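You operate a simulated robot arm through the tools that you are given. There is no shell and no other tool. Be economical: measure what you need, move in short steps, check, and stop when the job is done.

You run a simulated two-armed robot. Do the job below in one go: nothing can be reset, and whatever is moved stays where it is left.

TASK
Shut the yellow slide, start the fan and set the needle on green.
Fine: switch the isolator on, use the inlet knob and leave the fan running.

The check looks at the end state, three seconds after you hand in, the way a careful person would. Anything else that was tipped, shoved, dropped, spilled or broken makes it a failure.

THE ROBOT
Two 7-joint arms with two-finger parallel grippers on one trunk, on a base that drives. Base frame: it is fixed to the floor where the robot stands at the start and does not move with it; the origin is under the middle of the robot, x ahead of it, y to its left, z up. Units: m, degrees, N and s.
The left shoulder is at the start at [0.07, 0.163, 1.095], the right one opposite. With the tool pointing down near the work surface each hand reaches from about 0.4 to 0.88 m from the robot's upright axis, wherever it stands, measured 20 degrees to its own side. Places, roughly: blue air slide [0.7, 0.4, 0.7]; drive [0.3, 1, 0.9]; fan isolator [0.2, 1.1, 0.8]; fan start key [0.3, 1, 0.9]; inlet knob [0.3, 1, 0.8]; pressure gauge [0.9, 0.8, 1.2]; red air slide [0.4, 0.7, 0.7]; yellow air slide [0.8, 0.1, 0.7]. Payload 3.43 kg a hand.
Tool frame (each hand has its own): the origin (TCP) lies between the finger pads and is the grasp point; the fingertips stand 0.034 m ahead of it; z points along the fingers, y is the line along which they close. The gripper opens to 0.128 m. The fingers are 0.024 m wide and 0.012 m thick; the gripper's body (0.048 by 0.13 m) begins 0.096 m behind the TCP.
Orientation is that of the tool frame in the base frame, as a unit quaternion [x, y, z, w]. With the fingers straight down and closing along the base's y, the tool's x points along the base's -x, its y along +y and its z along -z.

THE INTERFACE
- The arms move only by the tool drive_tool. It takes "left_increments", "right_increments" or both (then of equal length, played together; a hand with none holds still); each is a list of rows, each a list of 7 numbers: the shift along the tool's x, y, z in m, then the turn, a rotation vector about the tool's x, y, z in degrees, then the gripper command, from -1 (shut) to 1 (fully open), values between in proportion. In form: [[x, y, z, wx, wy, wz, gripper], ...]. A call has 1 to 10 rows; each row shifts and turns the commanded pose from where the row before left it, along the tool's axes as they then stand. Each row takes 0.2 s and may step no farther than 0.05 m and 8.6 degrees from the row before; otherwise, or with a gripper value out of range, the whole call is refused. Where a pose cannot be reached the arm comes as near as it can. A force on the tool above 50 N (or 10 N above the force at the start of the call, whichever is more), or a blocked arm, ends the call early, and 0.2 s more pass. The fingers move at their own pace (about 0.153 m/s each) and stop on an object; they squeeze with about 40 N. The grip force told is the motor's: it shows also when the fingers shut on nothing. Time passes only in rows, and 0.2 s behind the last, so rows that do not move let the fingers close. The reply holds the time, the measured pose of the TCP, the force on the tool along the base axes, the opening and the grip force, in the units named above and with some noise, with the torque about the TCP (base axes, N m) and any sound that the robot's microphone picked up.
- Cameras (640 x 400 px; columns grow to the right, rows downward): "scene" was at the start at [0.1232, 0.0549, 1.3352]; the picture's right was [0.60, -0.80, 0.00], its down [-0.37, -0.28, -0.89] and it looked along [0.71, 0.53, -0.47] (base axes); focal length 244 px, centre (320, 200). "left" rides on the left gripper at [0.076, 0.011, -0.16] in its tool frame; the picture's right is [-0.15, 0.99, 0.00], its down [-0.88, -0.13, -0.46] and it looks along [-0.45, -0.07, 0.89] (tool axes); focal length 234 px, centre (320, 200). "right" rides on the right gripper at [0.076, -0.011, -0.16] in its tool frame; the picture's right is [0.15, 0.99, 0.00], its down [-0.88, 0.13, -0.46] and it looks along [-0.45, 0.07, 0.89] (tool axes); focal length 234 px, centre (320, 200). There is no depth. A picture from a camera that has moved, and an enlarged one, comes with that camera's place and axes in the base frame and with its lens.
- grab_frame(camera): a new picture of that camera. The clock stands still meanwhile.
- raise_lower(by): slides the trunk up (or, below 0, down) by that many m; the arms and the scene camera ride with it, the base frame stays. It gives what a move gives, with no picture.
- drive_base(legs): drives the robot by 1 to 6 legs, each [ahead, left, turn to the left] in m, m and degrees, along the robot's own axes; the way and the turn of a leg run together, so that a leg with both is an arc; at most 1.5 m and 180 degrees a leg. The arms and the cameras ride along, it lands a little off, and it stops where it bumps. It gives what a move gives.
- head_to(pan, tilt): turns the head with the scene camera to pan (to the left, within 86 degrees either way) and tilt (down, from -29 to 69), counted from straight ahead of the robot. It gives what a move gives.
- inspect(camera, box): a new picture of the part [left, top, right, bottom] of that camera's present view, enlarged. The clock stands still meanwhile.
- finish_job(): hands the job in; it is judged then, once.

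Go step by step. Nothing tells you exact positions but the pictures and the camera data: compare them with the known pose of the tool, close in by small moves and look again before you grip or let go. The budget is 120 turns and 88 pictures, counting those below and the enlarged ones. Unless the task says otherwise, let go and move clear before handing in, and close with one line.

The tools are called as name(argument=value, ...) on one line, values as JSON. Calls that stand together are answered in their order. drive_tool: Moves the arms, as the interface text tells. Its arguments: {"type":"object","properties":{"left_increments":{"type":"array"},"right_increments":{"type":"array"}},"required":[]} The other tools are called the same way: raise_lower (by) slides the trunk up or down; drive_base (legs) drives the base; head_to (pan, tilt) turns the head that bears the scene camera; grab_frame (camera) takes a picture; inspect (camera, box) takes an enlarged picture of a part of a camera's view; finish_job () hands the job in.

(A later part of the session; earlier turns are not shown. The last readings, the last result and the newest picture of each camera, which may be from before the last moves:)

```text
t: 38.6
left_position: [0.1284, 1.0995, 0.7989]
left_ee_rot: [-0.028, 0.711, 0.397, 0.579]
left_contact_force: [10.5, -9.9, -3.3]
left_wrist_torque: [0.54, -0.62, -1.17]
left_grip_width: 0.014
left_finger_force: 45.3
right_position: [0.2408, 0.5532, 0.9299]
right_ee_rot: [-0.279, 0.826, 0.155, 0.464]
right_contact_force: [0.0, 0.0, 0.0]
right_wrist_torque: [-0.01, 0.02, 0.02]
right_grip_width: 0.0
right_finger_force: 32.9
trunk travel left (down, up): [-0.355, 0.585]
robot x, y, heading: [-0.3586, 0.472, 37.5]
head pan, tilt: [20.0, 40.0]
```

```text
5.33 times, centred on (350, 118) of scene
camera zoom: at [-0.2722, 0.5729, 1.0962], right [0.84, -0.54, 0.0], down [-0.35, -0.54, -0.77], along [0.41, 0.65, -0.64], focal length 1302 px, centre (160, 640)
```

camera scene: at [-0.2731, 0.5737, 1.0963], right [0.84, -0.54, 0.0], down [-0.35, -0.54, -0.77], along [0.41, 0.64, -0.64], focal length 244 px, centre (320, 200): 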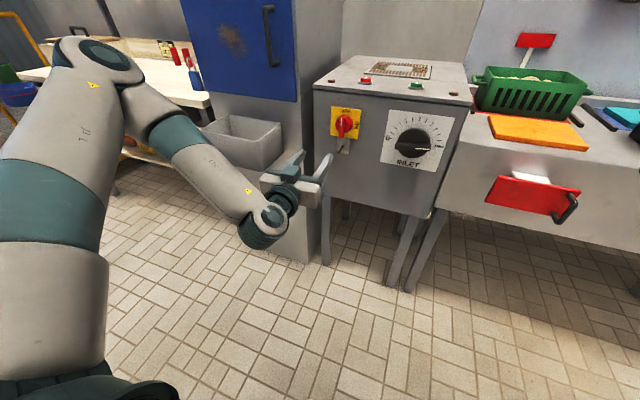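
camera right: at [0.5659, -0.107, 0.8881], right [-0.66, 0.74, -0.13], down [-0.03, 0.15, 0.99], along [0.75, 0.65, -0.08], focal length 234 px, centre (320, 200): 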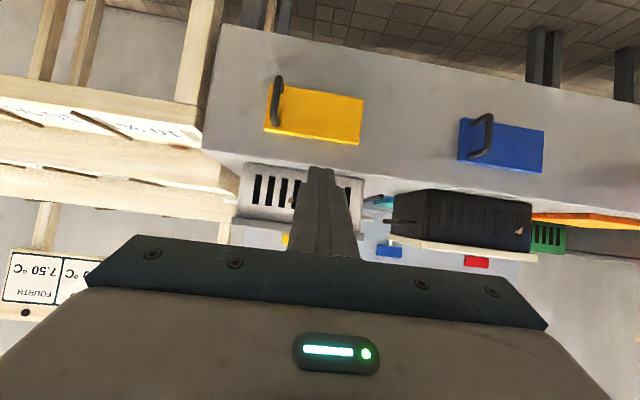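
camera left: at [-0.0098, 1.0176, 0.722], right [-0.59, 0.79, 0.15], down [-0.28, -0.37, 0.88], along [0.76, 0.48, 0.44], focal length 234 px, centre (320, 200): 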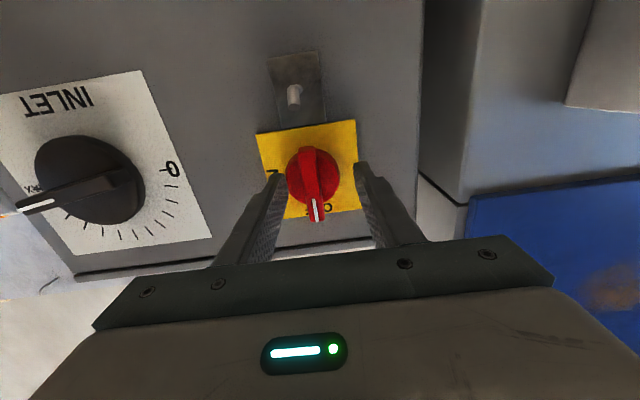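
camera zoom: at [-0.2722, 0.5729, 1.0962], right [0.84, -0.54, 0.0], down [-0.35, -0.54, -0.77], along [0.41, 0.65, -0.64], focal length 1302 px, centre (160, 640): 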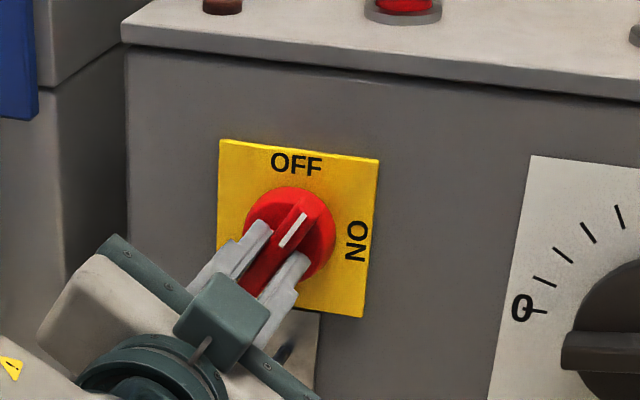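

It turns cleanly and the wrist follows. Continuing to 90°.

drive_tool(left_increments=[[0, 0, 0, 0, 0, 8, -1], [0, 0, 0, 0, 0, 8, -1], [0, 0, 0, 0, 0, 8, -1], [0, 0, 0, 0, 0, 8, -1], [0, 0, 0, 0, 0, 8, -1], [0, 0, 0, 0, 0, 8, -1], [0, 0, 0, 0, 0, 8, -1]])

inspect(camera="scene", box=[290, 80, 410, 155])

```text
t: 40.2
left_position: [0.1256, 1.1014, 0.7999]
left_ee_rot: [0.307, 0.639, 0.625, 0.326]
left_contact_force: [11.0, -0.3, 14.2]
left_wrist_torque: [0.44, -0.71, 0.97]
left_grip_width: 0.0136
left_finger_force: 45.1
right_position: [0.2392, 0.553, 0.9311]
right_ee_rot: [-0.279, 0.826, 0.156, 0.465]
right_contact_force: [0.1, -0.1, -0.5]
right_wrist_torque: [-0.06, 0.01, 0.01]
right_grip_width: 0.0
right_finger_force: 33.1
trunk travel left (down, up): [-0.355, 0.585]
robot x, y, heading: [-0.356, 0.4712, 37.4]
head pan, tilt: [20.0, 40.0]
```

```text
5.33 times, centred on (350, 118) of scene
camera zoom: at [-0.2734, 0.5725, 1.0965], right [0.84, -0.54, 0.0], down [-0.35, -0.54, -0.77], along [0.41, 0.65, -0.64], focal length 1302 px, centre (160, 640)
```

zoom: 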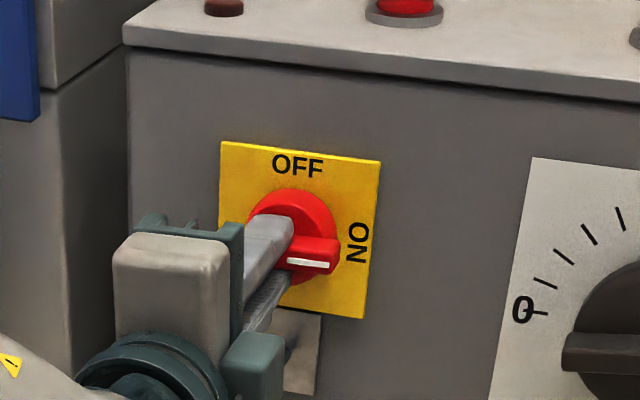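

The handle points at ON. One small extra nudge, then I'll open, retreat and check.

drive_tool(left_increments=[[0, 0, 0, 0, 0, 4, -1], [0, 0, 0, 0, 0, -2, -1], [0, 0, 0, 0, 0, 0, -0.4], [0, 0, 0, 0, 0, 0, -0.4], [0, 0, -0.03, 0, 0, 0, -0.4], [0, 0, -0.04, 0, 0, 0, -0.4], [0, 0, -0.04, 0, 0, 0, -0.4], [0, 0, -0.03, 0, 0, 0, -0.4]])

inspect(camera="scene", box=[250, 50, 470, 190])

grab_frame(camera="left")

```text
t: 42.0
left_position: [0.0138, 1.0158, 0.7983]
left_ee_rot: [0.318, 0.636, 0.629, 0.316]
left_contact_force: [0.4, 0.1, -0.3]
left_wrist_torque: [-0.02, 0.02, -0.01]
left_grip_width: 0.0383
left_finger_force: 0.1
right_position: [0.2396, 0.5525, 0.9319]
right_ee_rot: [-0.279, 0.826, 0.155, 0.465]
right_contact_force: [0.5, -0.8, 0.3]
right_wrist_torque: [-0.01, 0.0, -0.02]
right_grip_width: 0.0
right_finger_force: 33.0
trunk travel left (down, up): [-0.355, 0.585]
robot x, y, heading: [-0.3597, 0.4717, 37.3]
head pan, tilt: [20.0, 40.0]
```

```text
2.86 times, centred on (360, 120) of scene
camera zoom: at [-0.2735, 0.5736, 1.0963], right [0.84, -0.54, 0.0], down [-0.35, -0.54, -0.77], along [0.41, 0.65, -0.64], focal length 698 px, centre (206, 429)
```

zoom: 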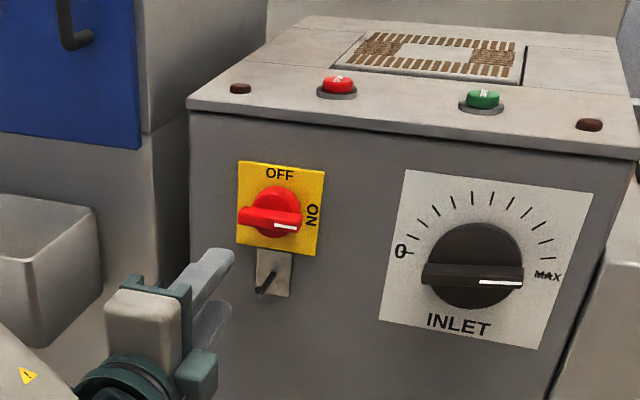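

```text
52 pictures are left
camera left: at [-0.1601, 0.9804, 0.811], right [0.1, -0.11, 0.99], down [0.16, -0.98, -0.13], along [0.98, 0.17, -0.08], focal length 234 px, centre (320, 200)
```

left: 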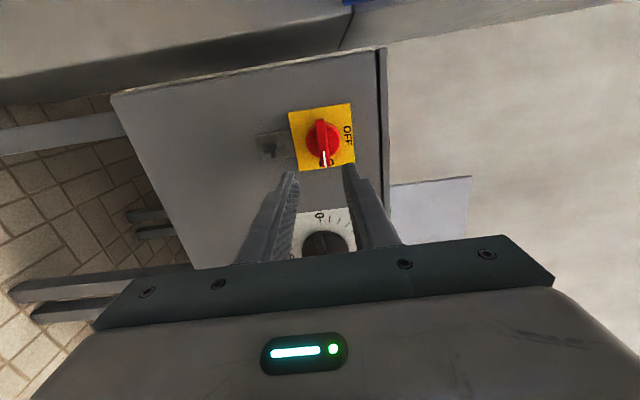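

The isolator is ON. Next I'll bring the left hand in front of the inlet knob. Its bar is horizontal at MAX and the fingers now close vertically. I'll turn it down before starting the fan.

drive_tool(left_increments=[[-0.0404, -0.006, 0, 0, 0, 0, -0.06], [-0.0404, -0.006, 0, 0, 0, 0, -0.06], [-0.0404, -0.006, 0, 0, 0, 0, -0.06], [-0.0404, -0.006, 0, 0, 0, 0, -0.06], [-0.0404, -0.006, 0, 0, 0, 0, -0.06], [0, 0, 0.03, 0, 0, 0, -0.06], [0, 0, 0.03, 0, 0, 0, -0.06]])

inspect(camera="scene", box=[290, 60, 470, 180])

grab_frame(camera="left")

```text
t: 43.6
left_position: [0.1, 1.0139, 0.8431]
left_ee_rot: [0.319, 0.636, 0.628, 0.316]
left_contact_force: [0.2, 0.0, -0.2]
left_wrist_torque: [-0.01, 0.02, 0.0]
left_grip_width: 0.0604
left_finger_force: 0.1
left hand out of reach, approached as far as the arm can: row 1, 2, 3, 4, 5
right_position: [0.2396, 0.5535, 0.9315]
right_ee_rot: [-0.278, 0.826, 0.154, 0.465]
right_contact_force: [-0.2, 0.5, 0.2]
right_wrist_torque: [-0.02, -0.01, -0.03]
right_grip_width: 0.0
right_finger_force: 32.7
trunk travel left (down, up): [-0.355, 0.585]
robot x, y, heading: [-0.3582, 0.4707, 37.3]
head pan, tilt: [20.0, 40.0]
```

```text
3.33 times, centred on (380, 120) of scene
camera zoom: at [-0.2733, 0.5738, 1.0962], right [0.84, -0.54, 0.0], down [-0.35, -0.54, -0.77], along [0.41, 0.64, -0.64], focal length 814 px, centre (120, 467)
```

zoom: 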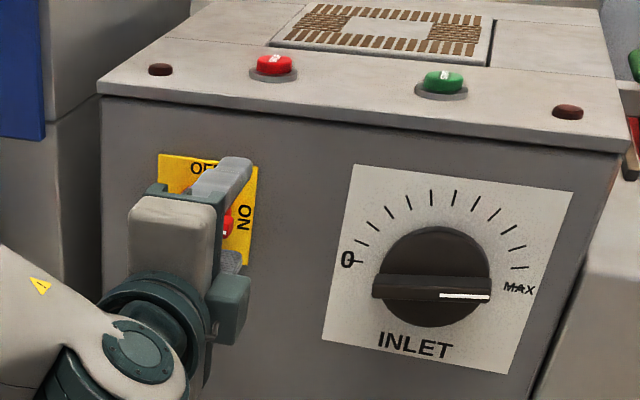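

```text
50 pictures are left
camera left: at [-0.0744, 0.9801, 0.8564], right [0.1, -0.11, 0.99], down [0.16, -0.98, -0.13], along [0.98, 0.17, -0.08], focal length 234 px, centre (320, 200)
```

left: 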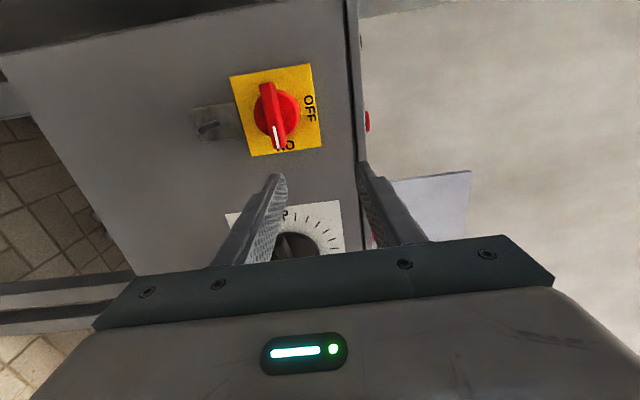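

The arm is too folded to go further right. I'll back the base off and shift it right for more room.

drive_base(legs=[[-0.15, 0, 0], [0, -0.12, 0]])

drive_tool(left_increments=[[-0.005, -0.025, 0.02, 0, 0, 0, -0.06], [-0.005, -0.025, 0.02, 0, 0, 0, -0.06], [-0.005, -0.025, 0.03, 0, 0, 0, -0.06], [0, 0, 0.04, 0, 0, 0, -0.06]])

grab_frame(camera="scene")

grab_frame(camera="left")

```text
t: 45.9
left_position: [0.0518, 0.8273, 0.8436]
left_ee_rot: [0.32, 0.635, 0.628, 0.315]
left_contact_force: [0.8, -0.2, 0.9]
left_wrist_torque: [-0.01, -0.01, 0.03]
left_grip_width: 0.0602
left_finger_force: 0.1
right_position: [0.1922, 0.3657, 0.9303]
right_ee_rot: [-0.279, 0.826, 0.156, 0.464]
right_contact_force: [0.2, 0.1, -0.9]
right_wrist_torque: [0.02, -0.01, 0.04]
right_grip_width: 0.0
right_finger_force: 32.9
trunk travel left (down, up): [-0.355, 0.585]
robot x, y, heading: [-0.4078, 0.2837, 37.6]
head pan, tilt: [20.0, 40.0]
```

```text
t: 46.9
left_position: [0.0946, 0.9197, 0.8107]
left_ee_rot: [0.32, 0.636, 0.627, 0.316]
left_contact_force: [-0.4, 0.0, -0.1]
left_wrist_torque: [0.02, -0.01, 0.0]
left_grip_width: 0.0601
left_finger_force: 0.0
left hand out of reach, approached as far as the arm can: row 1, 2, 3, 4
right_position: [0.1912, 0.3665, 0.9307]
right_ee_rot: [-0.28, 0.826, 0.156, 0.464]
right_contact_force: [0.5, 0.9, -0.4]
right_wrist_torque: [0.04, 0.0, -0.03]
right_grip_width: 0.0001
right_finger_force: 32.8
trunk travel left (down, up): [-0.355, 0.585]
robot x, y, heading: [-0.4066, 0.2867, 37.4]
head pan, tilt: [20.0, 40.0]
```

```text
49 pictures are left
camera scene: at [-0.3216, 0.387, 1.0962], right [0.84, -0.54, 0.0], down [-0.35, -0.54, -0.77], along [0.41, 0.64, -0.64], focal length 244 px, centre (320, 200)
```

scene: 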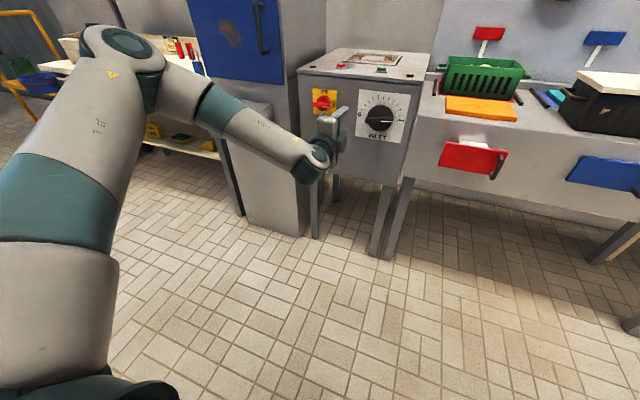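

```text
48 pictures are left
camera left: at [-0.0801, 0.8855, 0.8242], right [0.1, -0.11, 0.99], down [0.16, -0.98, -0.12], along [0.98, 0.17, -0.08], focal length 234 px, centre (320, 200)
```

left: 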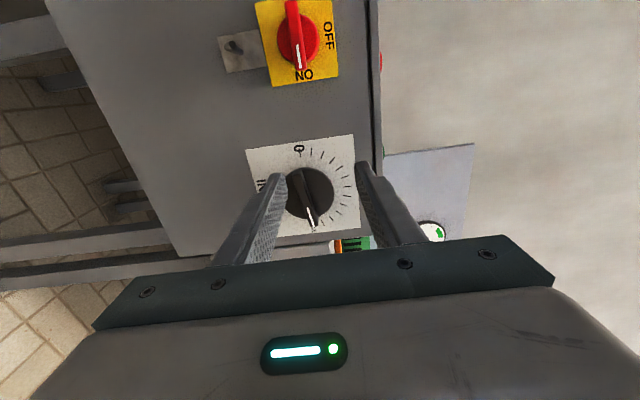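

The isolator grasp pose relative to the base worked well, so I'll put the base in the same relative place for the knob.

drive_base(legs=[[0, -0.085, 0], [0.06, 0, 0]])

raise_lower(by=-0.035)

grab_frame(camera="left")

inspect(camera="scene", box=[290, 20, 470, 140])

```text
t: 48.5
left_position: [0.1926, 0.8903, 0.8106]
left_ee_rot: [0.32, 0.636, 0.627, 0.316]
left_contact_force: [-0.2, -0.7, 0.2]
left_wrist_torque: [0.01, -0.08, 0.02]
left_grip_width: 0.0601
left_finger_force: 0.0
right_position: [0.2902, 0.3359, 0.9306]
right_ee_rot: [-0.278, 0.826, 0.155, 0.465]
right_contact_force: [0.5, 1.0, -0.8]
right_wrist_torque: [0.03, 0.01, 0.01]
right_grip_width: 0.0
right_finger_force: 33.1
trunk travel left (down, up): [-0.355, 0.585]
robot x, y, heading: [-0.3077, 0.2533, 37.6]
head pan, tilt: [20.0, 40.0]
```

```text
t: 49.3
left_position: [0.1919, 0.8898, 0.7757]
left_ee_rot: [0.32, 0.636, 0.627, 0.316]
left_contact_force: [0.3, -0.8, 1.1]
left_wrist_torque: [-0.02, 0.01, 0.03]
left_grip_width: 0.06
left_finger_force: 0.2
right_position: [0.2892, 0.3359, 0.8961]
right_ee_rot: [-0.279, 0.826, 0.156, 0.465]
right_contact_force: [-0.2, 0.9, 0.4]
right_wrist_torque: [0.02, -0.03, 0.02]
right_grip_width: 0.0
right_finger_force: 33.2
trunk travel left (down, up): [-0.32, 0.62]
robot x, y, heading: [-0.3072, 0.2566, 37.3]
head pan, tilt: [20.0, 40.0]
```

```text
47 pictures are left
camera left: at [0.0179, 0.8541, 0.7895], right [0.1, -0.11, 0.99], down [0.16, -0.98, -0.12], along [0.98, 0.17, -0.08], focal length 234 px, centre (320, 200)
```

left: 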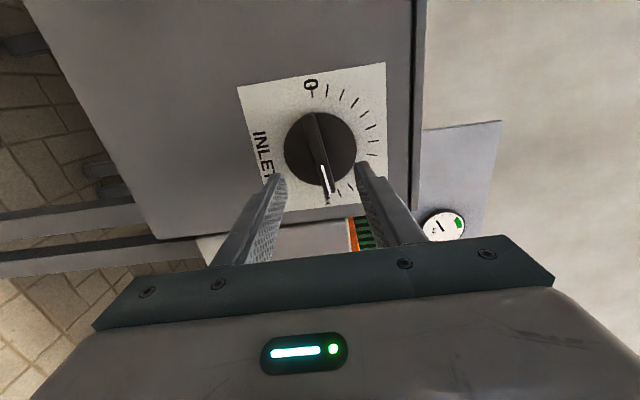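

```text
3.33 times, centred on (380, 80) of scene
camera zoom: at [-0.2234, 0.3557, 1.0613], right [0.84, -0.54, 0.0], down [-0.35, -0.54, -0.77], along [0.41, 0.65, -0.64], focal length 814 px, centre (120, 600)
```

zoom: 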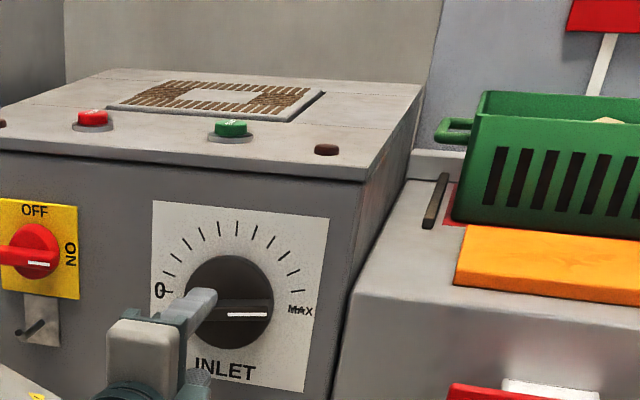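

The hand lines up with the knob bar. I'll twist 5° to match the bar and advance until the tips near the disc.

drive_tool(left_increments=[[0, 0, 0.02, 0, 0, -5, -0.1], [0, 0, 0.02, 0, 0, 0, -0.1], [0, 0, 0.015, 0, 0, 0, -0.1], [0, 0, 0.01, 0, 0, 0, -0.1]])

grab_frame(camera="left")

inspect(camera="scene", box=[320, 60, 410, 120])

```text
t: 50.3
left_position: [0.2186, 0.9362, 0.791]
left_ee_rot: [0.294, 0.65, 0.611, 0.343]
left_contact_force: [-0.1, -0.2, -0.3]
left_wrist_torque: [-0.02, -0.03, 0.0]
left_grip_width: 0.0576
left_finger_force: 0.1
left hand out of reach, approached as far as the arm can: row 1, 2, 3, 4
right_position: [0.2895, 0.3349, 0.8957]
right_ee_rot: [-0.279, 0.825, 0.156, 0.465]
right_contact_force: [-0.2, -0.2, 0.0]
right_wrist_torque: [0.0, 0.01, 0.03]
right_grip_width: 0.0001
right_finger_force: 32.6
trunk travel left (down, up): [-0.32, 0.62]
robot x, y, heading: [-0.3061, 0.2527, 37.5]
head pan, tilt: [20.0, 40.0]
```

```text
45 pictures are left
camera left: at [0.0453, 0.9016, 0.7977], right [0.05, -0.04, 1.0], down [0.16, -0.99, -0.05], along [0.99, 0.16, -0.04], focal length 234 px, centre (320, 200)
```

left: 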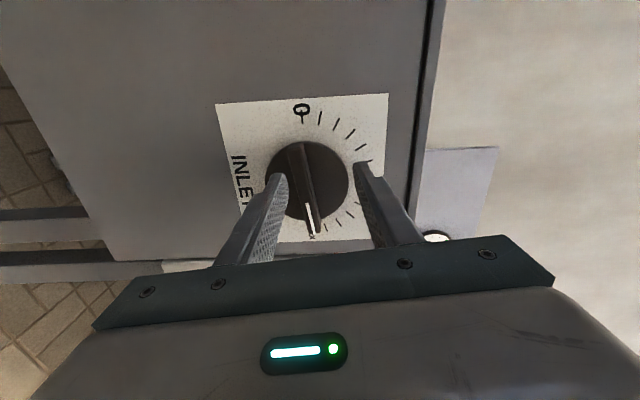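

```text
6.67 times, centred on (365, 90) of scene
camera zoom: at [-0.2231, 0.3559, 1.0612], right [0.84, -0.54, 0.0], down [-0.35, -0.54, -0.77], along [0.41, 0.64, -0.64], focal length 1628 px, centre (20, 933)
```

zoom: 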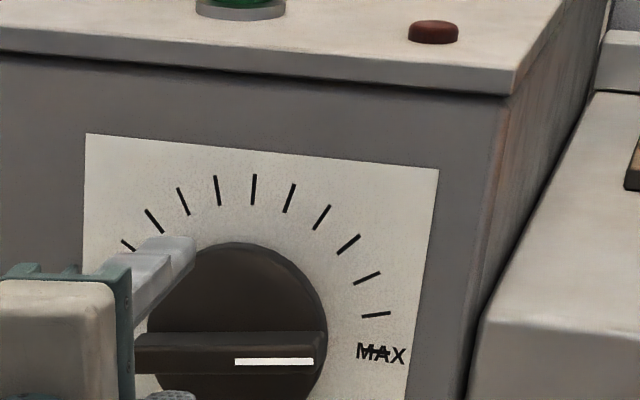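

The arm is at its forward limit here. I'll pull the hand back, bring the base about 0.1 m closer to copy the isolator geometry, and re-approach.

drive_tool(left_increments=[[0, 0, -0.04, 0, 0, 0, -0.1], [0, 0, -0.04, 0, 0, 0, -0.1], [0, 0, -0.04, 0, 0, 0, -0.1]])

drive_base(legs=[[0.09, 0, 0]])

```text
t: 51.1
left_position: [0.1237, 0.864, 0.7931]
left_ee_rot: [0.293, 0.649, 0.613, 0.343]
left_contact_force: [-0.2, -0.3, 0.8]
left_wrist_torque: [0.0, 0.02, 0.0]
left_grip_width: 0.0577
left_finger_force: 0.1
right_position: [0.2884, 0.3348, 0.8973]
right_ee_rot: [-0.279, 0.826, 0.155, 0.465]
right_contact_force: [-0.1, 0.3, 0.6]
right_wrist_torque: [-0.01, 0.01, 0.03]
right_grip_width: 0.0
right_finger_force: 33.5
trunk travel left (down, up): [-0.32, 0.62]
robot x, y, heading: [-0.3088, 0.2515, 37.2]
head pan, tilt: [20.0, 40.0]
```

```text
t: 52.2
left_position: [0.1952, 0.9174, 0.7914]
left_ee_rot: [0.293, 0.65, 0.612, 0.343]
left_contact_force: [0.8, -0.7, -0.2]
left_wrist_torque: [0.05, -0.01, 0.04]
left_grip_width: 0.0576
left_finger_force: 0.1
right_position: [0.3604, 0.3893, 0.8948]
right_ee_rot: [-0.28, 0.826, 0.155, 0.464]
right_contact_force: [-0.1, 0.2, -0.6]
right_wrist_torque: [-0.01, -0.01, 0.01]
right_grip_width: 0.0
right_finger_force: 33.0
trunk travel left (down, up): [-0.32, 0.62]
robot x, y, heading: [-0.2374, 0.3073, 37.1]
head pan, tilt: [20.0, 40.0]
```

drive_tool(left_increments=[[-0.008, -0.01, 0.005, 0, 0, 0, -0.1], [-0.007, -0.01, 0.01, 0, 0, 0, -0.1], [0, 0, 0.02, 0, 0, 0, -0.1]])

grab_frame(camera="left")

```text
t: 53.0
left_position: [0.2328, 0.9254, 0.7746]
left_ee_rot: [0.293, 0.65, 0.612, 0.343]
left_contact_force: [-0.4, -0.1, 0.3]
left_wrist_torque: [0.0, 0.02, 0.0]
left_grip_width: 0.0575
left_finger_force: 0.0
right_position: [0.3613, 0.3883, 0.8961]
right_ee_rot: [-0.279, 0.826, 0.155, 0.465]
right_contact_force: [0.2, 0.8, -1.2]
right_wrist_torque: [0.0, -0.04, 0.0]
right_grip_width: 0.0001
right_finger_force: 33.0
trunk travel left (down, up): [-0.32, 0.62]
robot x, y, heading: [-0.2362, 0.3102, 37.4]
head pan, tilt: [20.0, 40.0]
```

```text
43 pictures are left
camera left: at [0.0585, 0.8912, 0.7802], right [0.05, -0.04, 1.0], down [0.16, -0.99, -0.05], along [0.99, 0.16, -0.04], focal length 234 px, centre (320, 200)
```

left: 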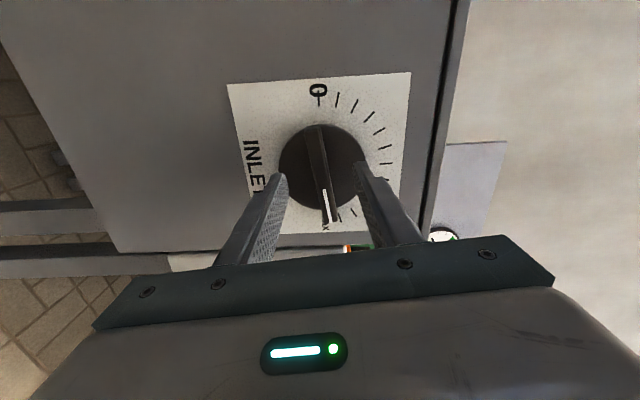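

Well aligned now. I'll advance in small steps until the tips overlap the bar, then close.

drive_tool(left_increments=[[0, 0, 0.008, 0, 0, 0, -0.1], [0, 0, 0.008, 0, 0, 0, -0.1], [0, 0, 0.006, 0, 0, 0, -0.1]])

grab_frame(camera="left")

inspect(camera="scene", box=[310, 40, 440, 130])

```text
t: 53.8
left_position: [0.2497, 0.9392, 0.7754]
left_ee_rot: [0.293, 0.649, 0.612, 0.344]
left_contact_force: [-3.8, -0.9, -0.1]
left_wrist_torque: [0.09, -0.1, -0.02]
left_grip_width: 0.0573
left_finger_force: 0.0
right_position: [0.3597, 0.3874, 0.8962]
right_ee_rot: [-0.278, 0.826, 0.155, 0.465]
right_contact_force: [0.3, 0.0, -0.2]
right_wrist_torque: [0.05, 0.0, 0.0]
right_grip_width: 0.0
right_finger_force: 32.8
trunk travel left (down, up): [-0.32, 0.62]
robot x, y, heading: [-0.2368, 0.3062, 37.4]
head pan, tilt: [20.0, 40.0]
```

```text
42 pictures are left
camera left: at [0.0761, 0.9041, 0.7802], right [0.05, -0.04, 1.0], down [0.16, -0.99, -0.05], along [0.99, 0.16, -0.04], focal length 234 px, centre (320, 200)
```

left: 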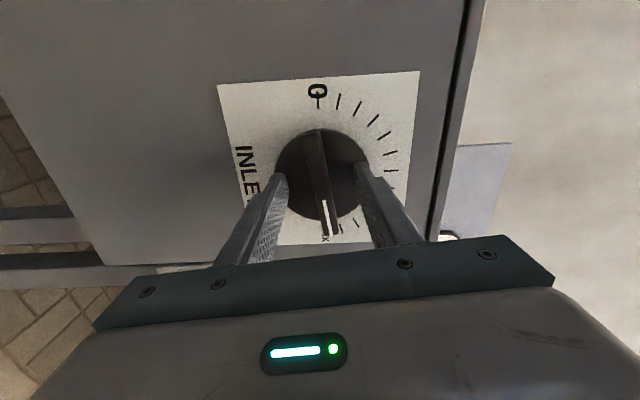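

```text
4.44 times, centred on (375, 85) of scene
camera zoom: at [-0.1526, 0.4095, 1.0613], right [0.84, -0.54, 0.0], down [-0.35, -0.54, -0.77], along [0.41, 0.64, -0.64], focal length 1085 px, centre (76, 711)
```

zoom: 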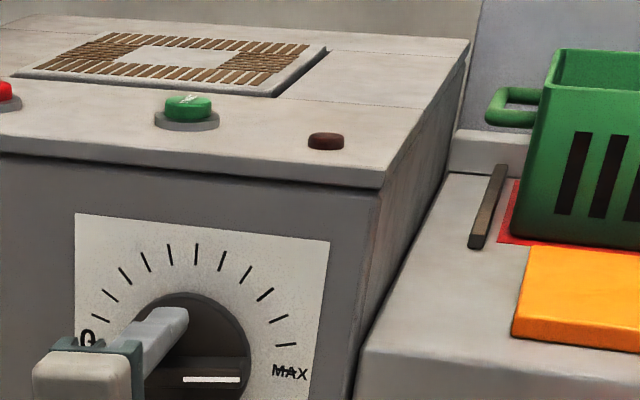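

Lightly touching the disc. I'll close on the bar and turn counter-clockwise.

drive_tool(left_increments=[[0, 0, -0.003, 0, 0, 0, -0.1], [0, 0, 0, 0, 0, 0, -0.6], [0, 0, 0, 0, 0, 0, -1], [0, 0, 0, 0, 0, 0, -1], [0, 0, 0, 0, 0, -8, -1], [0, 0, 0, 0, 0, -8, -1], [0, 0, 0, 0, 0, -8, -1], [0, 0, 0, 0, 0, -8, -1]])

grab_frame(camera="left")

```text
t: 55.6
left_position: [0.249, 0.9358, 0.7726]
left_ee_rot: [0.102, 0.706, 0.493, 0.499]
left_contact_force: [1.7, -1.1, -3.6]
left_wrist_torque: [0.78, -1.05, -0.55]
left_grip_width: 0.0141
left_finger_force: 45.2
right_position: [0.36, 0.3887, 0.8962]
right_ee_rot: [-0.278, 0.826, 0.155, 0.465]
right_contact_force: [-0.2, 0.8, -0.4]
right_wrist_torque: [0.0, -0.01, -0.01]
right_grip_width: 0.0
right_finger_force: 33.0
trunk travel left (down, up): [-0.32, 0.62]
robot x, y, heading: [-0.2417, 0.3093, 37.5]
head pan, tilt: [20.0, 40.0]
```

```text
40 pictures are left
camera left: at [0.079, 0.8944, 0.7381], right [-0.27, 0.39, 0.88], down [0.1, -0.9, 0.43], along [0.96, 0.21, 0.2], focal length 234 px, centre (320, 200)
```

left: 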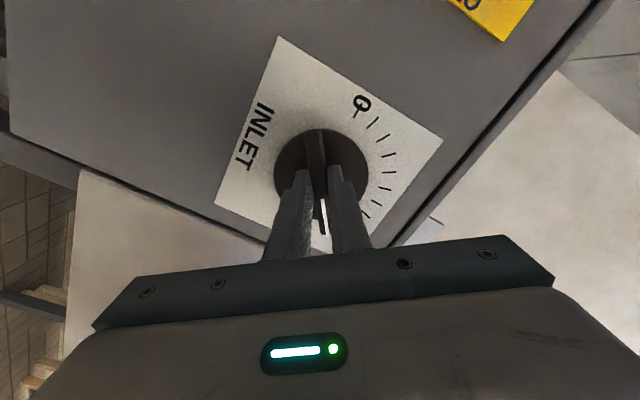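

Knob is turning with the hand. I'll go on to roughly 45% of the scale.

drive_tool(left_increments=[[0, 0, 0, 0, 0, -8, -1], [0, 0, 0, 0, 0, -8, -1], [0, 0, 0, 0, 0, -8, -1], [0, 0, 0, 0, 0, -8, -1], [0, 0, 0, 0, 0, -8, -1], [0, 0, 0, 0, 0, -8, -1], [0, 0, 0, 0, 0, -8, -1], [0, 0, 0, 0, 0, -8, -1]])

grab_frame(camera="left")

inspect(camera="scene", box=[310, 40, 440, 130])

```text
t: 57.4
left_position: [0.2502, 0.933, 0.7706]
left_ee_rot: [-0.284, 0.655, 0.152, 0.683]
left_contact_force: [8.0, -26.0, -18.6]
left_wrist_torque: [-0.26, 0.6, -1.08]
left_grip_width: 0.014
left_finger_force: 45.2
right_position: [0.3616, 0.3866, 0.8952]
right_ee_rot: [-0.278, 0.826, 0.156, 0.465]
right_contact_force: [-0.2, -0.1, -0.6]
right_wrist_torque: [-0.01, 0.01, 0.01]
right_grip_width: 0.0001
right_finger_force: 32.8
trunk travel left (down, up): [-0.32, 0.62]
robot x, y, heading: [-0.2361, 0.3116, 37.3]
head pan, tilt: [20.0, 40.0]
```

```text
39 pictures are left
camera left: at [0.122, 0.8344, 0.6974], right [-0.59, 0.81, -0.04], down [-0.38, -0.22, 0.9], along [0.72, 0.54, 0.44], focal length 234 px, centre (320, 200)
```

left: 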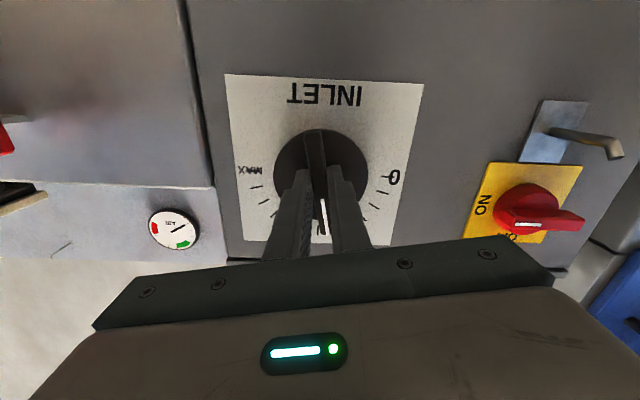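

```text
4.44 times, centred on (375, 85) of scene
camera zoom: at [-0.1501, 0.4087, 1.061], right [0.84, -0.54, 0.0], down [-0.35, -0.54, -0.77], along [0.41, 0.64, -0.64], focal length 1085 px, centre (76, 711)
```

zoom: 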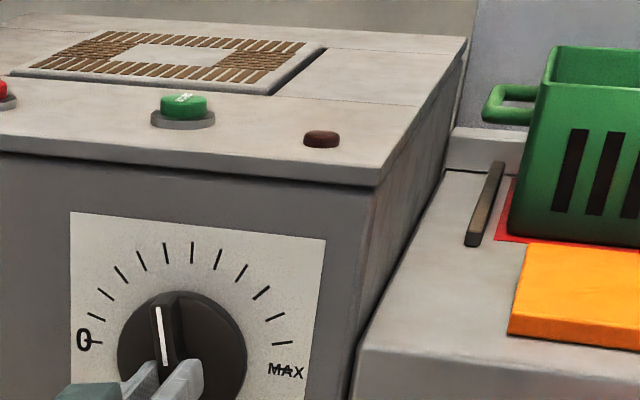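

The pointer sits near mid-scale. I'll release and back away, then raise the hand toward the green start key.

drive_tool(left_increments=[[0, 0, 0, 0, 0, 0, -0.5], [0, 0, 0, 0, 0, 0, -0.4], [0, 0, -0.03, 0, 0, 0, -0.4], [0, 0, -0.04, 0, 0, 0, -0.4], [0, 0, -0.04, 0, 0, 0, -0.4], [0, 0, -0.03, 0, 0, 0, -0.4]])

raise_lower(by=0.33)

inspect(camera="scene", box=[250, 80, 490, 230])

```text
t: 58.8
left_position: [0.1359, 0.8531, 0.7759]
left_ee_rot: [-0.287, 0.652, 0.155, 0.685]
left_contact_force: [0.4, -1.1, 0.1]
left_wrist_torque: [0.0, -0.01, 0.02]
left_grip_width: 0.0384
left_finger_force: 0.2
right_position: [0.3599, 0.3886, 0.8958]
right_ee_rot: [-0.278, 0.826, 0.155, 0.465]
right_contact_force: [-0.5, 1.0, -0.1]
right_wrist_torque: [0.01, -0.01, 0.0]
right_grip_width: 0.0
right_finger_force: 33.0
trunk travel left (down, up): [-0.32, 0.62]
robot x, y, heading: [-0.2364, 0.3081, 37.5]
head pan, tilt: [20.0, 40.0]
```

```text
t: 62.0
left_position: [0.1367, 0.8548, 1.1065]
left_ee_rot: [-0.287, 0.652, 0.155, 0.685]
left_contact_force: [1.1, 0.0, 0.8]
left_wrist_torque: [-0.01, 0.04, 0.01]
left_grip_width: 0.0385
left_finger_force: 0.0
right_position: [0.3599, 0.3882, 1.2257]
right_ee_rot: [-0.278, 0.826, 0.154, 0.465]
right_contact_force: [0.5, 0.1, 0.1]
right_wrist_torque: [0.01, -0.01, 0.01]
right_grip_width: 0.0
right_finger_force: 32.8
trunk travel left (down, up): [-0.65, 0.29]
robot x, y, heading: [-0.2377, 0.3061, 37.1]
head pan, tilt: [20.0, 40.0]
```

```text
2.67 times, centred on (370, 155) of scene
camera zoom: at [-0.1521, 0.4098, 1.3912], right [0.84, -0.54, 0.0], down [-0.35, -0.54, -0.77], along [0.41, 0.64, -0.64], focal length 651 px, centre (187, 320)
```

zoom: 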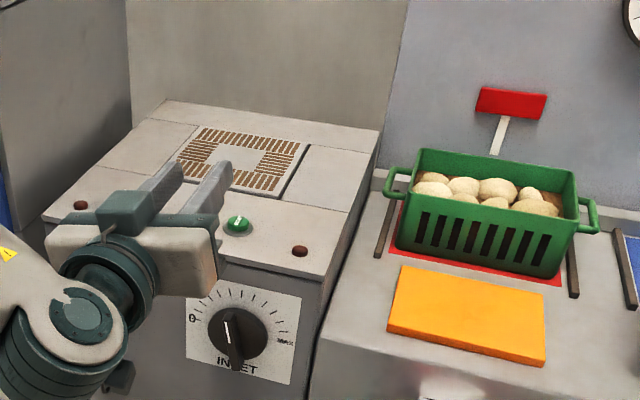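

The knob reads about 47%. I'll close the fingers, tilt them down about 60°, and move the base 0.1 m closer to reach the start key at about (0.336, 1.036, 0.905).

drive_tool(left_increments=[[0, 0, 0, 0, 0, 5.5, -1], [0, 0, 0, 0, 0, 5.5, -1], [0, 0, 0, 0, 8.5, 0, -1], [0, 0, 0, 0, 8.5, 0, -1], [0, 0, 0, 0, 8.5, 0, -1], [0, 0, 0, 0, 8.5, 0, -1], [0, 0, 0, 0, 8.5, 0, -1], [0, 0, 0, 0, 8.5, 0, -1], [0, 0, 0, 0, 8.5, 0, -1]])

drive_base(legs=[[0.1, 0, 0]])

```text
t: 64.0
left_position: [0.1363, 0.8536, 1.1057]
left_ee_rot: [-0.302, 0.918, 0.079, 0.243]
left_contact_force: [0.1, 0.7, 0.1]
left_wrist_torque: [-0.03, 0.04, 0.03]
left_grip_width: 0.0001
left_finger_force: 32.8
right_position: [0.362, 0.3888, 1.2247]
right_ee_rot: [-0.279, 0.826, 0.155, 0.464]
right_contact_force: [0.1, 0.1, 0.6]
right_wrist_torque: [0.01, 0.0, 0.01]
right_grip_width: 0.0002
right_finger_force: 33.3
trunk travel left (down, up): [-0.65, 0.29]
robot x, y, heading: [-0.2354, 0.3111, 37.4]
head pan, tilt: [20.0, 40.0]
```

```text
t: 65.2
left_position: [0.2154, 0.9143, 1.1062]
left_ee_rot: [-0.302, 0.918, 0.081, 0.243]
left_contact_force: [0.1, -0.1, 0.0]
left_wrist_torque: [0.02, 0.0, 0.05]
left_grip_width: 0.0001
left_finger_force: 32.7
right_position: [0.4385, 0.4489, 1.2254]
right_ee_rot: [-0.278, 0.826, 0.154, 0.466]
right_contact_force: [-0.3, 0.0, -0.5]
right_wrist_torque: [-0.01, 0.01, 0.04]
right_grip_width: 0.0
right_finger_force: 33.5
trunk travel left (down, up): [-0.65, 0.29]
robot x, y, heading: [-0.1576, 0.3676, 37.1]
head pan, tilt: [20.0, 40.0]
```

drive_tool(left_increments=[[-0.0124, 0.005, 0.0397, 0, 0, 0, -1], [-0.0124, 0.005, 0.0397, 0, 0, 0, -1], [-0.0124, 0.005, 0.0397, 0, 0, 0, -1], [-0.0124, 0.005, 0.0397, 0, 0, 0, -1], [-0.0124, 0.005, 0.0397, 0, 0, 0, -1]])

grab_frame(camera="left")

grab_frame(camera="scene")

```text
t: 66.4
left_position: [0.3067, 1.0252, 0.9684]
left_ee_rot: [-0.302, 0.918, 0.079, 0.244]
left_contact_force: [0.1, 0.0, 0.0]
left_wrist_torque: [-0.04, 0.0, -0.03]
left_grip_width: 0.0
left_finger_force: 32.6
left hand out of reach, approached as far as the arm can: row 5
right_position: [0.4384, 0.4476, 1.2269]
right_ee_rot: [-0.278, 0.826, 0.154, 0.465]
right_contact_force: [-0.1, -0.7, -0.3]
right_wrist_torque: [-0.02, -0.02, -0.01]
right_grip_width: 0.0
right_finger_force: 33.1
trunk travel left (down, up): [-0.65, 0.29]
robot x, y, heading: [-0.1611, 0.3671, 37.1]
head pan, tilt: [20.0, 40.0]
```

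```text
36 pictures are left
camera left: at [0.1833, 0.9479, 1.0695], right [-0.48, 0.87, 0.07], down [0.51, 0.22, 0.83], along [0.71, 0.44, -0.55], focal length 234 px, centre (320, 200)
```

left: 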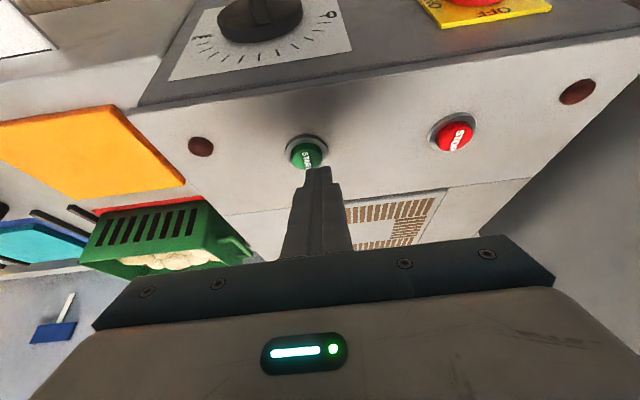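

```text
35 pictures are left
camera scene: at [-0.0736, 0.4703, 1.3912], right [0.84, -0.54, 0.0], down [-0.35, -0.54, -0.77], along [0.41, 0.64, -0.64], focal length 244 px, centre (320, 200)
```

scene: 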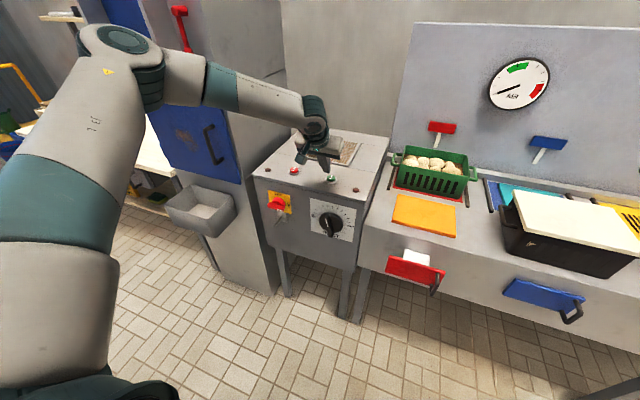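

The tip hovers about 3 cm above the START key, about 1 cm left and short. I'll correct that and press straight down gently.

drive_tool(left_increments=[[-0.007, -0.011, 0.004, 0, 0, 0, -1], [0.006, 0, 0.0104, 0, 0, 0, -1]])

inspect(camera="left", box=[220, 100, 420, 225])

inspect(camera="scene", box=[280, 130, 390, 200])

```text
t: 67.0
left_position: [0.3037, 1.0218, 0.964]
left_ee_rot: [-0.301, 0.918, 0.078, 0.244]
left_contact_force: [-0.4, -0.1, -0.1]
left_wrist_torque: [-0.02, 0.01, 0.01]
left_grip_width: 0.0
left_finger_force: 33.2
left hand out of reach, approached as far as the arm can: row 1, 2
right_position: [0.4383, 0.4483, 1.2262]
right_ee_rot: [-0.279, 0.826, 0.155, 0.465]
right_contact_force: [-0.1, -0.3, -0.4]
right_wrist_torque: [-0.03, 0.0, 0.03]
right_grip_width: 0.0001
right_finger_force: 33.2
trunk travel left (down, up): [-0.65, 0.29]
robot x, y, heading: [-0.1573, 0.3645, 37.3]
head pan, tilt: [20.0, 40.0]
```

```text
3.20 times, centred on (320, 162) of left
camera zoom: at [0.1805, 0.944, 1.0644], right [-0.48, 0.87, 0.07], down [0.51, 0.22, 0.83], along [0.71, 0.44, -0.55], focal length 749 px, centre (320, 320)
```

zoom: 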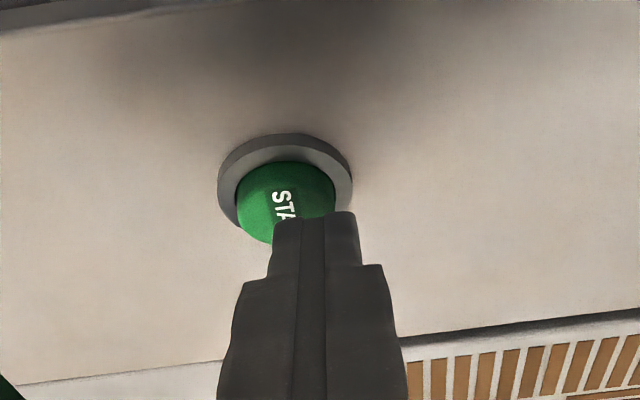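

```text
5.71 times, centred on (335, 165) of scene
camera zoom: at [-0.0738, 0.4697, 1.3913], right [0.84, -0.54, 0.0], down [-0.35, -0.54, -0.77], along [0.41, 0.64, -0.64], focal length 1395 px, centre (234, 400)
```

zoom: 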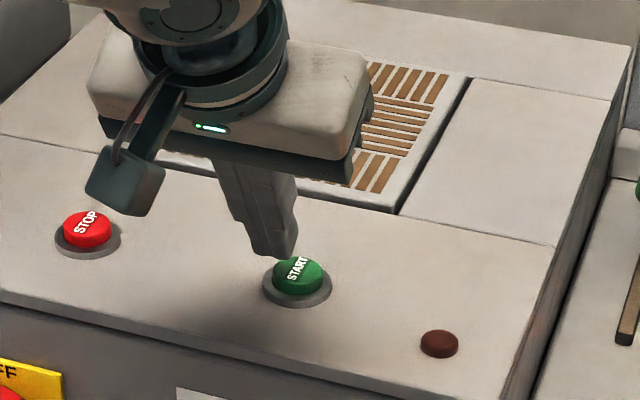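

The tip needs about 7 mm forward and 10 mm right, but the arm is at its limit. I'll shift the base right and then use the arm to correct.

drive_base(legs=[[0.02, -0.06, 0]])

```text
t: 68.0
left_position: [0.3567, 0.988, 0.9634]
left_ee_rot: [-0.303, 0.918, 0.079, 0.244]
left_contact_force: [0.0, 0.2, 0.1]
left_wrist_torque: [-0.03, -0.01, -0.01]
left_grip_width: 0.0002
left_finger_force: 33.2
right_position: [0.4905, 0.4137, 1.2266]
right_ee_rot: [-0.279, 0.826, 0.155, 0.465]
right_contact_force: [0.3, -0.1, -1.1]
right_wrist_torque: [-0.05, -0.01, 0.03]
right_grip_width: 0.0
right_finger_force: 33.6
trunk travel left (down, up): [-0.65, 0.29]
robot x, y, heading: [-0.1067, 0.3348, 37.2]
head pan, tilt: [20.0, 40.0]
```

drive_tool(left_increments=[[0.009, 0.0245, 0.0005, 0, 0, 0, -1], [0.009, 0.0245, 0.0005, 0, 0, 0, -1]])

inspect(camera="left", box=[220, 100, 420, 225])

inspect(camera="scene", box=[250, 130, 360, 200])

```text
t: 68.6
left_position: [0.3144, 1.0178, 0.9535]
left_ee_rot: [-0.302, 0.918, 0.08, 0.243]
left_contact_force: [-0.4, 0.5, -0.4]
left_wrist_torque: [-0.02, 0.02, 0.01]
left_grip_width: 0.0
left_finger_force: 32.7
right_position: [0.4899, 0.4135, 1.2253]
right_ee_rot: [-0.279, 0.826, 0.155, 0.465]
right_contact_force: [-0.6, 0.1, -0.4]
right_wrist_torque: [0.0, -0.01, 0.02]
right_grip_width: 0.0001
right_finger_force: 33.2
trunk travel left (down, up): [-0.65, 0.29]
robot x, y, heading: [-0.1088, 0.3316, 37.5]
head pan, tilt: [20.0, 40.0]
```

```text
3.20 times, centred on (320, 162) of left
camera zoom: at [0.1903, 0.9402, 1.0536], right [-0.49, 0.87, 0.07], down [0.51, 0.22, 0.83], along [0.71, 0.44, -0.55], focal length 749 px, centre (320, 320)
```

zoom: 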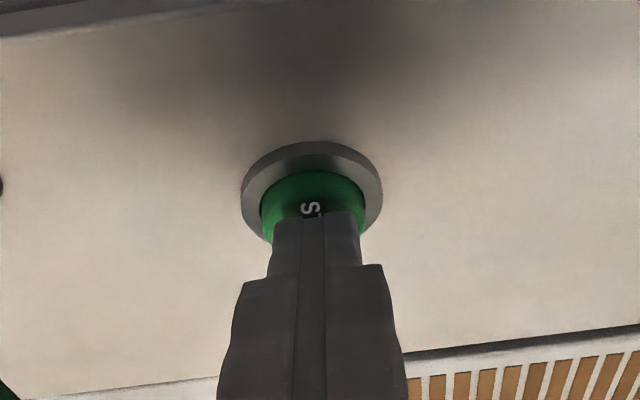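

```text
5.71 times, centred on (305, 165) of scene
camera zoom: at [-0.0217, 0.4343, 1.3912], right [0.84, -0.54, 0.0], down [-0.35, -0.54, -0.77], along [0.41, 0.64, -0.64], focal length 1395 px, centre (406, 400)
```

zoom: 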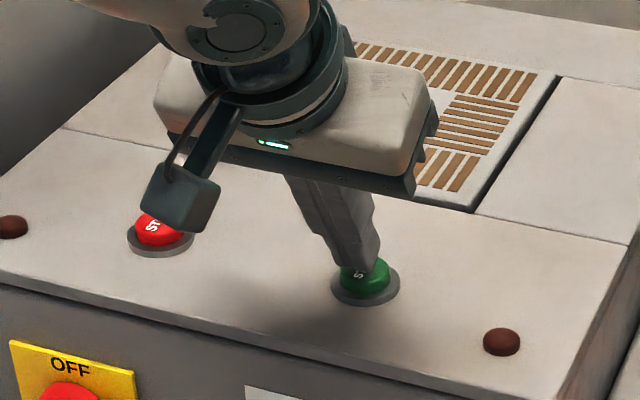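

Centred over START. Pressing down in small steps.

drive_tool(left_increments=[[0.0013, 0, 0.0085, 0, 0, 0, -1], [0.003, 0, 0.0052, 0, 0, 0, -1], [0.003, 0, 0.0052, 0, 0, 0, -1], [0.003, 0, 0.0052, 0, 0, 0, -1]])

grab_frame(camera="scene")

```text
t: 69.6
left_position: [0.3172, 1.0185, 0.9373]
left_ee_rot: [-0.302, 0.916, 0.082, 0.249]
left_contact_force: [-2.1, 7.6, 43.4]
left_wrist_torque: [0.43, -0.11, -0.02]
left_grip_width: 0.0
left_finger_force: 32.9
right_position: [0.4875, 0.4101, 1.2291]
right_ee_rot: [-0.278, 0.825, 0.156, 0.466]
right_contact_force: [0.1, -0.3, -0.3]
right_wrist_torque: [0.01, 0.05, -0.02]
right_grip_width: 0.0001
right_finger_force: 32.8
trunk travel left (down, up): [-0.65, 0.29]
robot x, y, heading: [-0.1069, 0.3298, 37.1]
head pan, tilt: [20.0, 40.0]
heard: click
```

```text
30 pictures are left
camera scene: at [-0.0252, 0.4298, 1.3924], right [0.84, -0.54, 0.0], down [-0.35, -0.54, -0.77], along [0.42, 0.65, -0.64], focal length 244 px, centre (320, 200)
```

scene: 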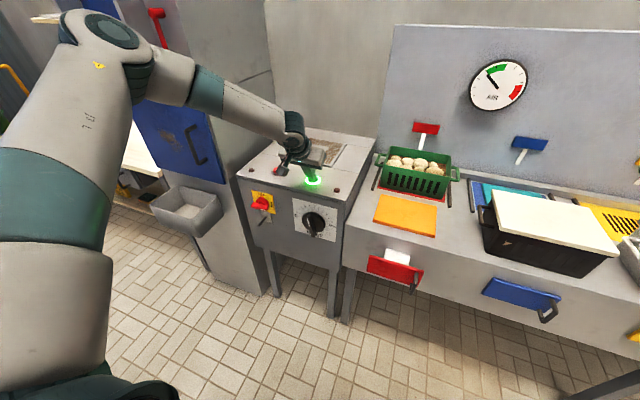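

Click heard, the key glows green and the needle is rising. I'll lift off and let it settle, then read the gauge.

drive_tool(left_increments=[[-0.004, 0, -0.007, 0, 0, 0, -1], [-0.015, 0, -0.026, 0, 0, 0, -1], [-0.015, 0, -0.026, 0, 0, 0, -1], [0, 0, 0, 0, 0, 0, -1], [0, 0, 0, 0, 0, 0, -1], [0, 0, 0, 0, 0, 0, -1], [0, 0, 0, 0, 0, 0, -1], [0, 0, 0, 0, 0, 0, -1], [0, 0, 0, 0, 0, 0, -1]])

inspect(camera="scene", box=[460, 50, 540, 120])

inspect(camera="scene", box=[230, 150, 350, 240])

```text
t: 71.6
left_position: [0.3179, 1.0214, 0.9973]
left_ee_rot: [-0.303, 0.918, 0.081, 0.243]
left_contact_force: [0.9, 0.3, -0.7]
left_wrist_torque: [0.0, -0.01, -0.02]
left_grip_width: 0.0
left_finger_force: 33.1
right_position: [0.4916, 0.4136, 1.2265]
right_ee_rot: [-0.278, 0.827, 0.154, 0.464]
right_contact_force: [-0.2, 0.1, 1.1]
right_wrist_torque: [-0.03, 0.02, -0.01]
right_grip_width: 0.0
right_finger_force: 32.8
trunk travel left (down, up): [-0.65, 0.29]
robot x, y, heading: [-0.1093, 0.3291, 37.0]
head pan, tilt: [20.0, 40.0]
```

```text
5.71 times, centred on (500, 85) of scene
camera zoom: at [-0.0216, 0.4343, 1.3912], right [0.84, -0.54, 0.0], down [-0.35, -0.54, -0.77], along [0.41, 0.64, -0.64], focal length 1395 px, centre (-709, 857)
```

zoom: 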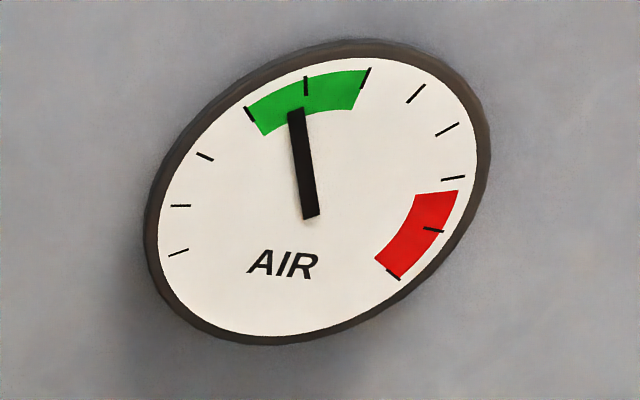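

```text
4.44 times, centred on (290, 195) of scene
camera zoom: at [-0.0216, 0.4343, 1.3912], right [0.84, -0.54, 0.0], down [-0.35, -0.54, -0.77], along [0.41, 0.64, -0.64], focal length 1085 px, centre (453, 222)
```

zoom: 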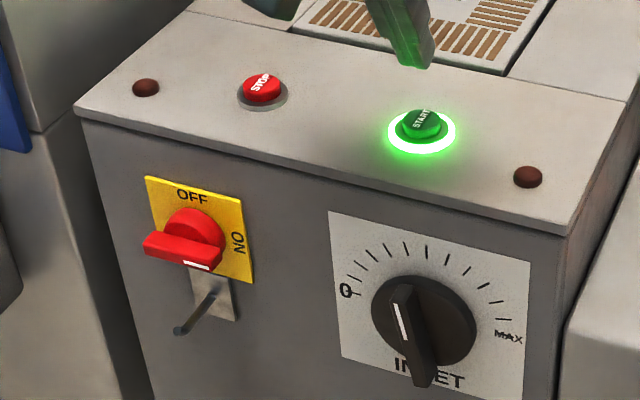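

The needle is in the middle of green. I'll retract the hand clear while time passes, then re-check that it's steady.

drive_tool(left_increments=[[-0.022, 0, -0.039, 0, 0, 0, -1], [-0.022, 0, -0.039, 0, 0, 0, -1], [-0.01, 0, -0.04, 0, 0, 0, -1], [0.02, 0, -0.04, 0, 0, 0, -1], [0.02, 0, -0.04, 0, 0, 0, -1], [0.03, 0, -0.03, 0, 0, 0, -1], [0, 0, 0, 0, 0, 0, -1], [0, 0, 0, 0, 0, 0, -1], [0, 0, 0, 0, 0, 0, -1], [0, 0, 0, 0, 0, 0, -1]])

inspect(camera="scene", box=[460, 50, 540, 120])

grab_frame(camera="scene")

```text
t: 73.8
left_position: [0.2161, 0.9432, 1.187]
left_ee_rot: [-0.303, 0.918, 0.081, 0.244]
left_contact_force: [0.6, 0.1, -0.1]
left_wrist_torque: [0.02, 0.01, -0.01]
left_grip_width: 0.0
left_finger_force: 33.2
right_position: [0.4909, 0.4138, 1.2263]
right_ee_rot: [-0.279, 0.825, 0.156, 0.466]
right_contact_force: [-0.3, 0.0, 0.0]
right_wrist_torque: [-0.04, -0.02, -0.02]
right_grip_width: 0.0002
right_finger_force: 32.6
trunk travel left (down, up): [-0.65, 0.29]
robot x, y, heading: [-0.1067, 0.3336, 37.2]
head pan, tilt: [20.0, 40.0]
```

```text
5.71 times, centred on (500, 85) of scene
camera zoom: at [-0.0213, 0.4344, 1.3912], right [0.84, -0.54, 0.0], down [-0.35, -0.54, -0.77], along [0.41, 0.64, -0.64], focal length 1395 px, centre (-709, 857)
```

zoom: 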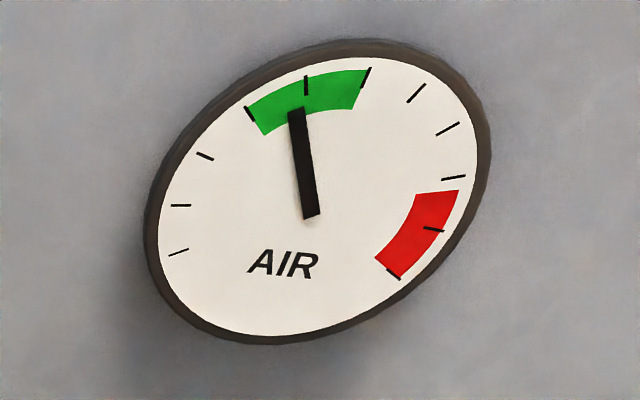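

```text
26 pictures are left
camera scene: at [-0.0213, 0.4344, 1.3912], right [0.84, -0.54, 0.0], down [-0.35, -0.54, -0.77], along [0.41, 0.64, -0.64], focal length 244 px, centre (320, 200)
```

scene: 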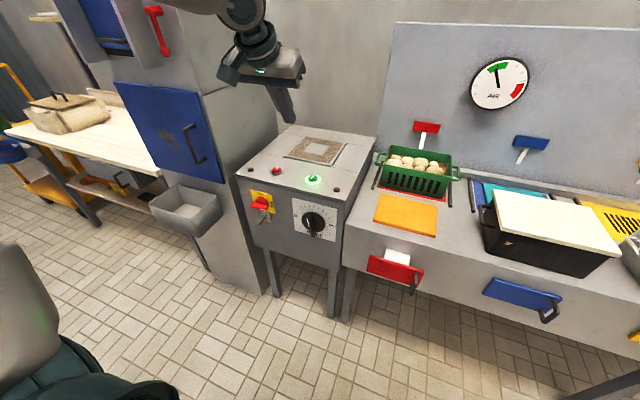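

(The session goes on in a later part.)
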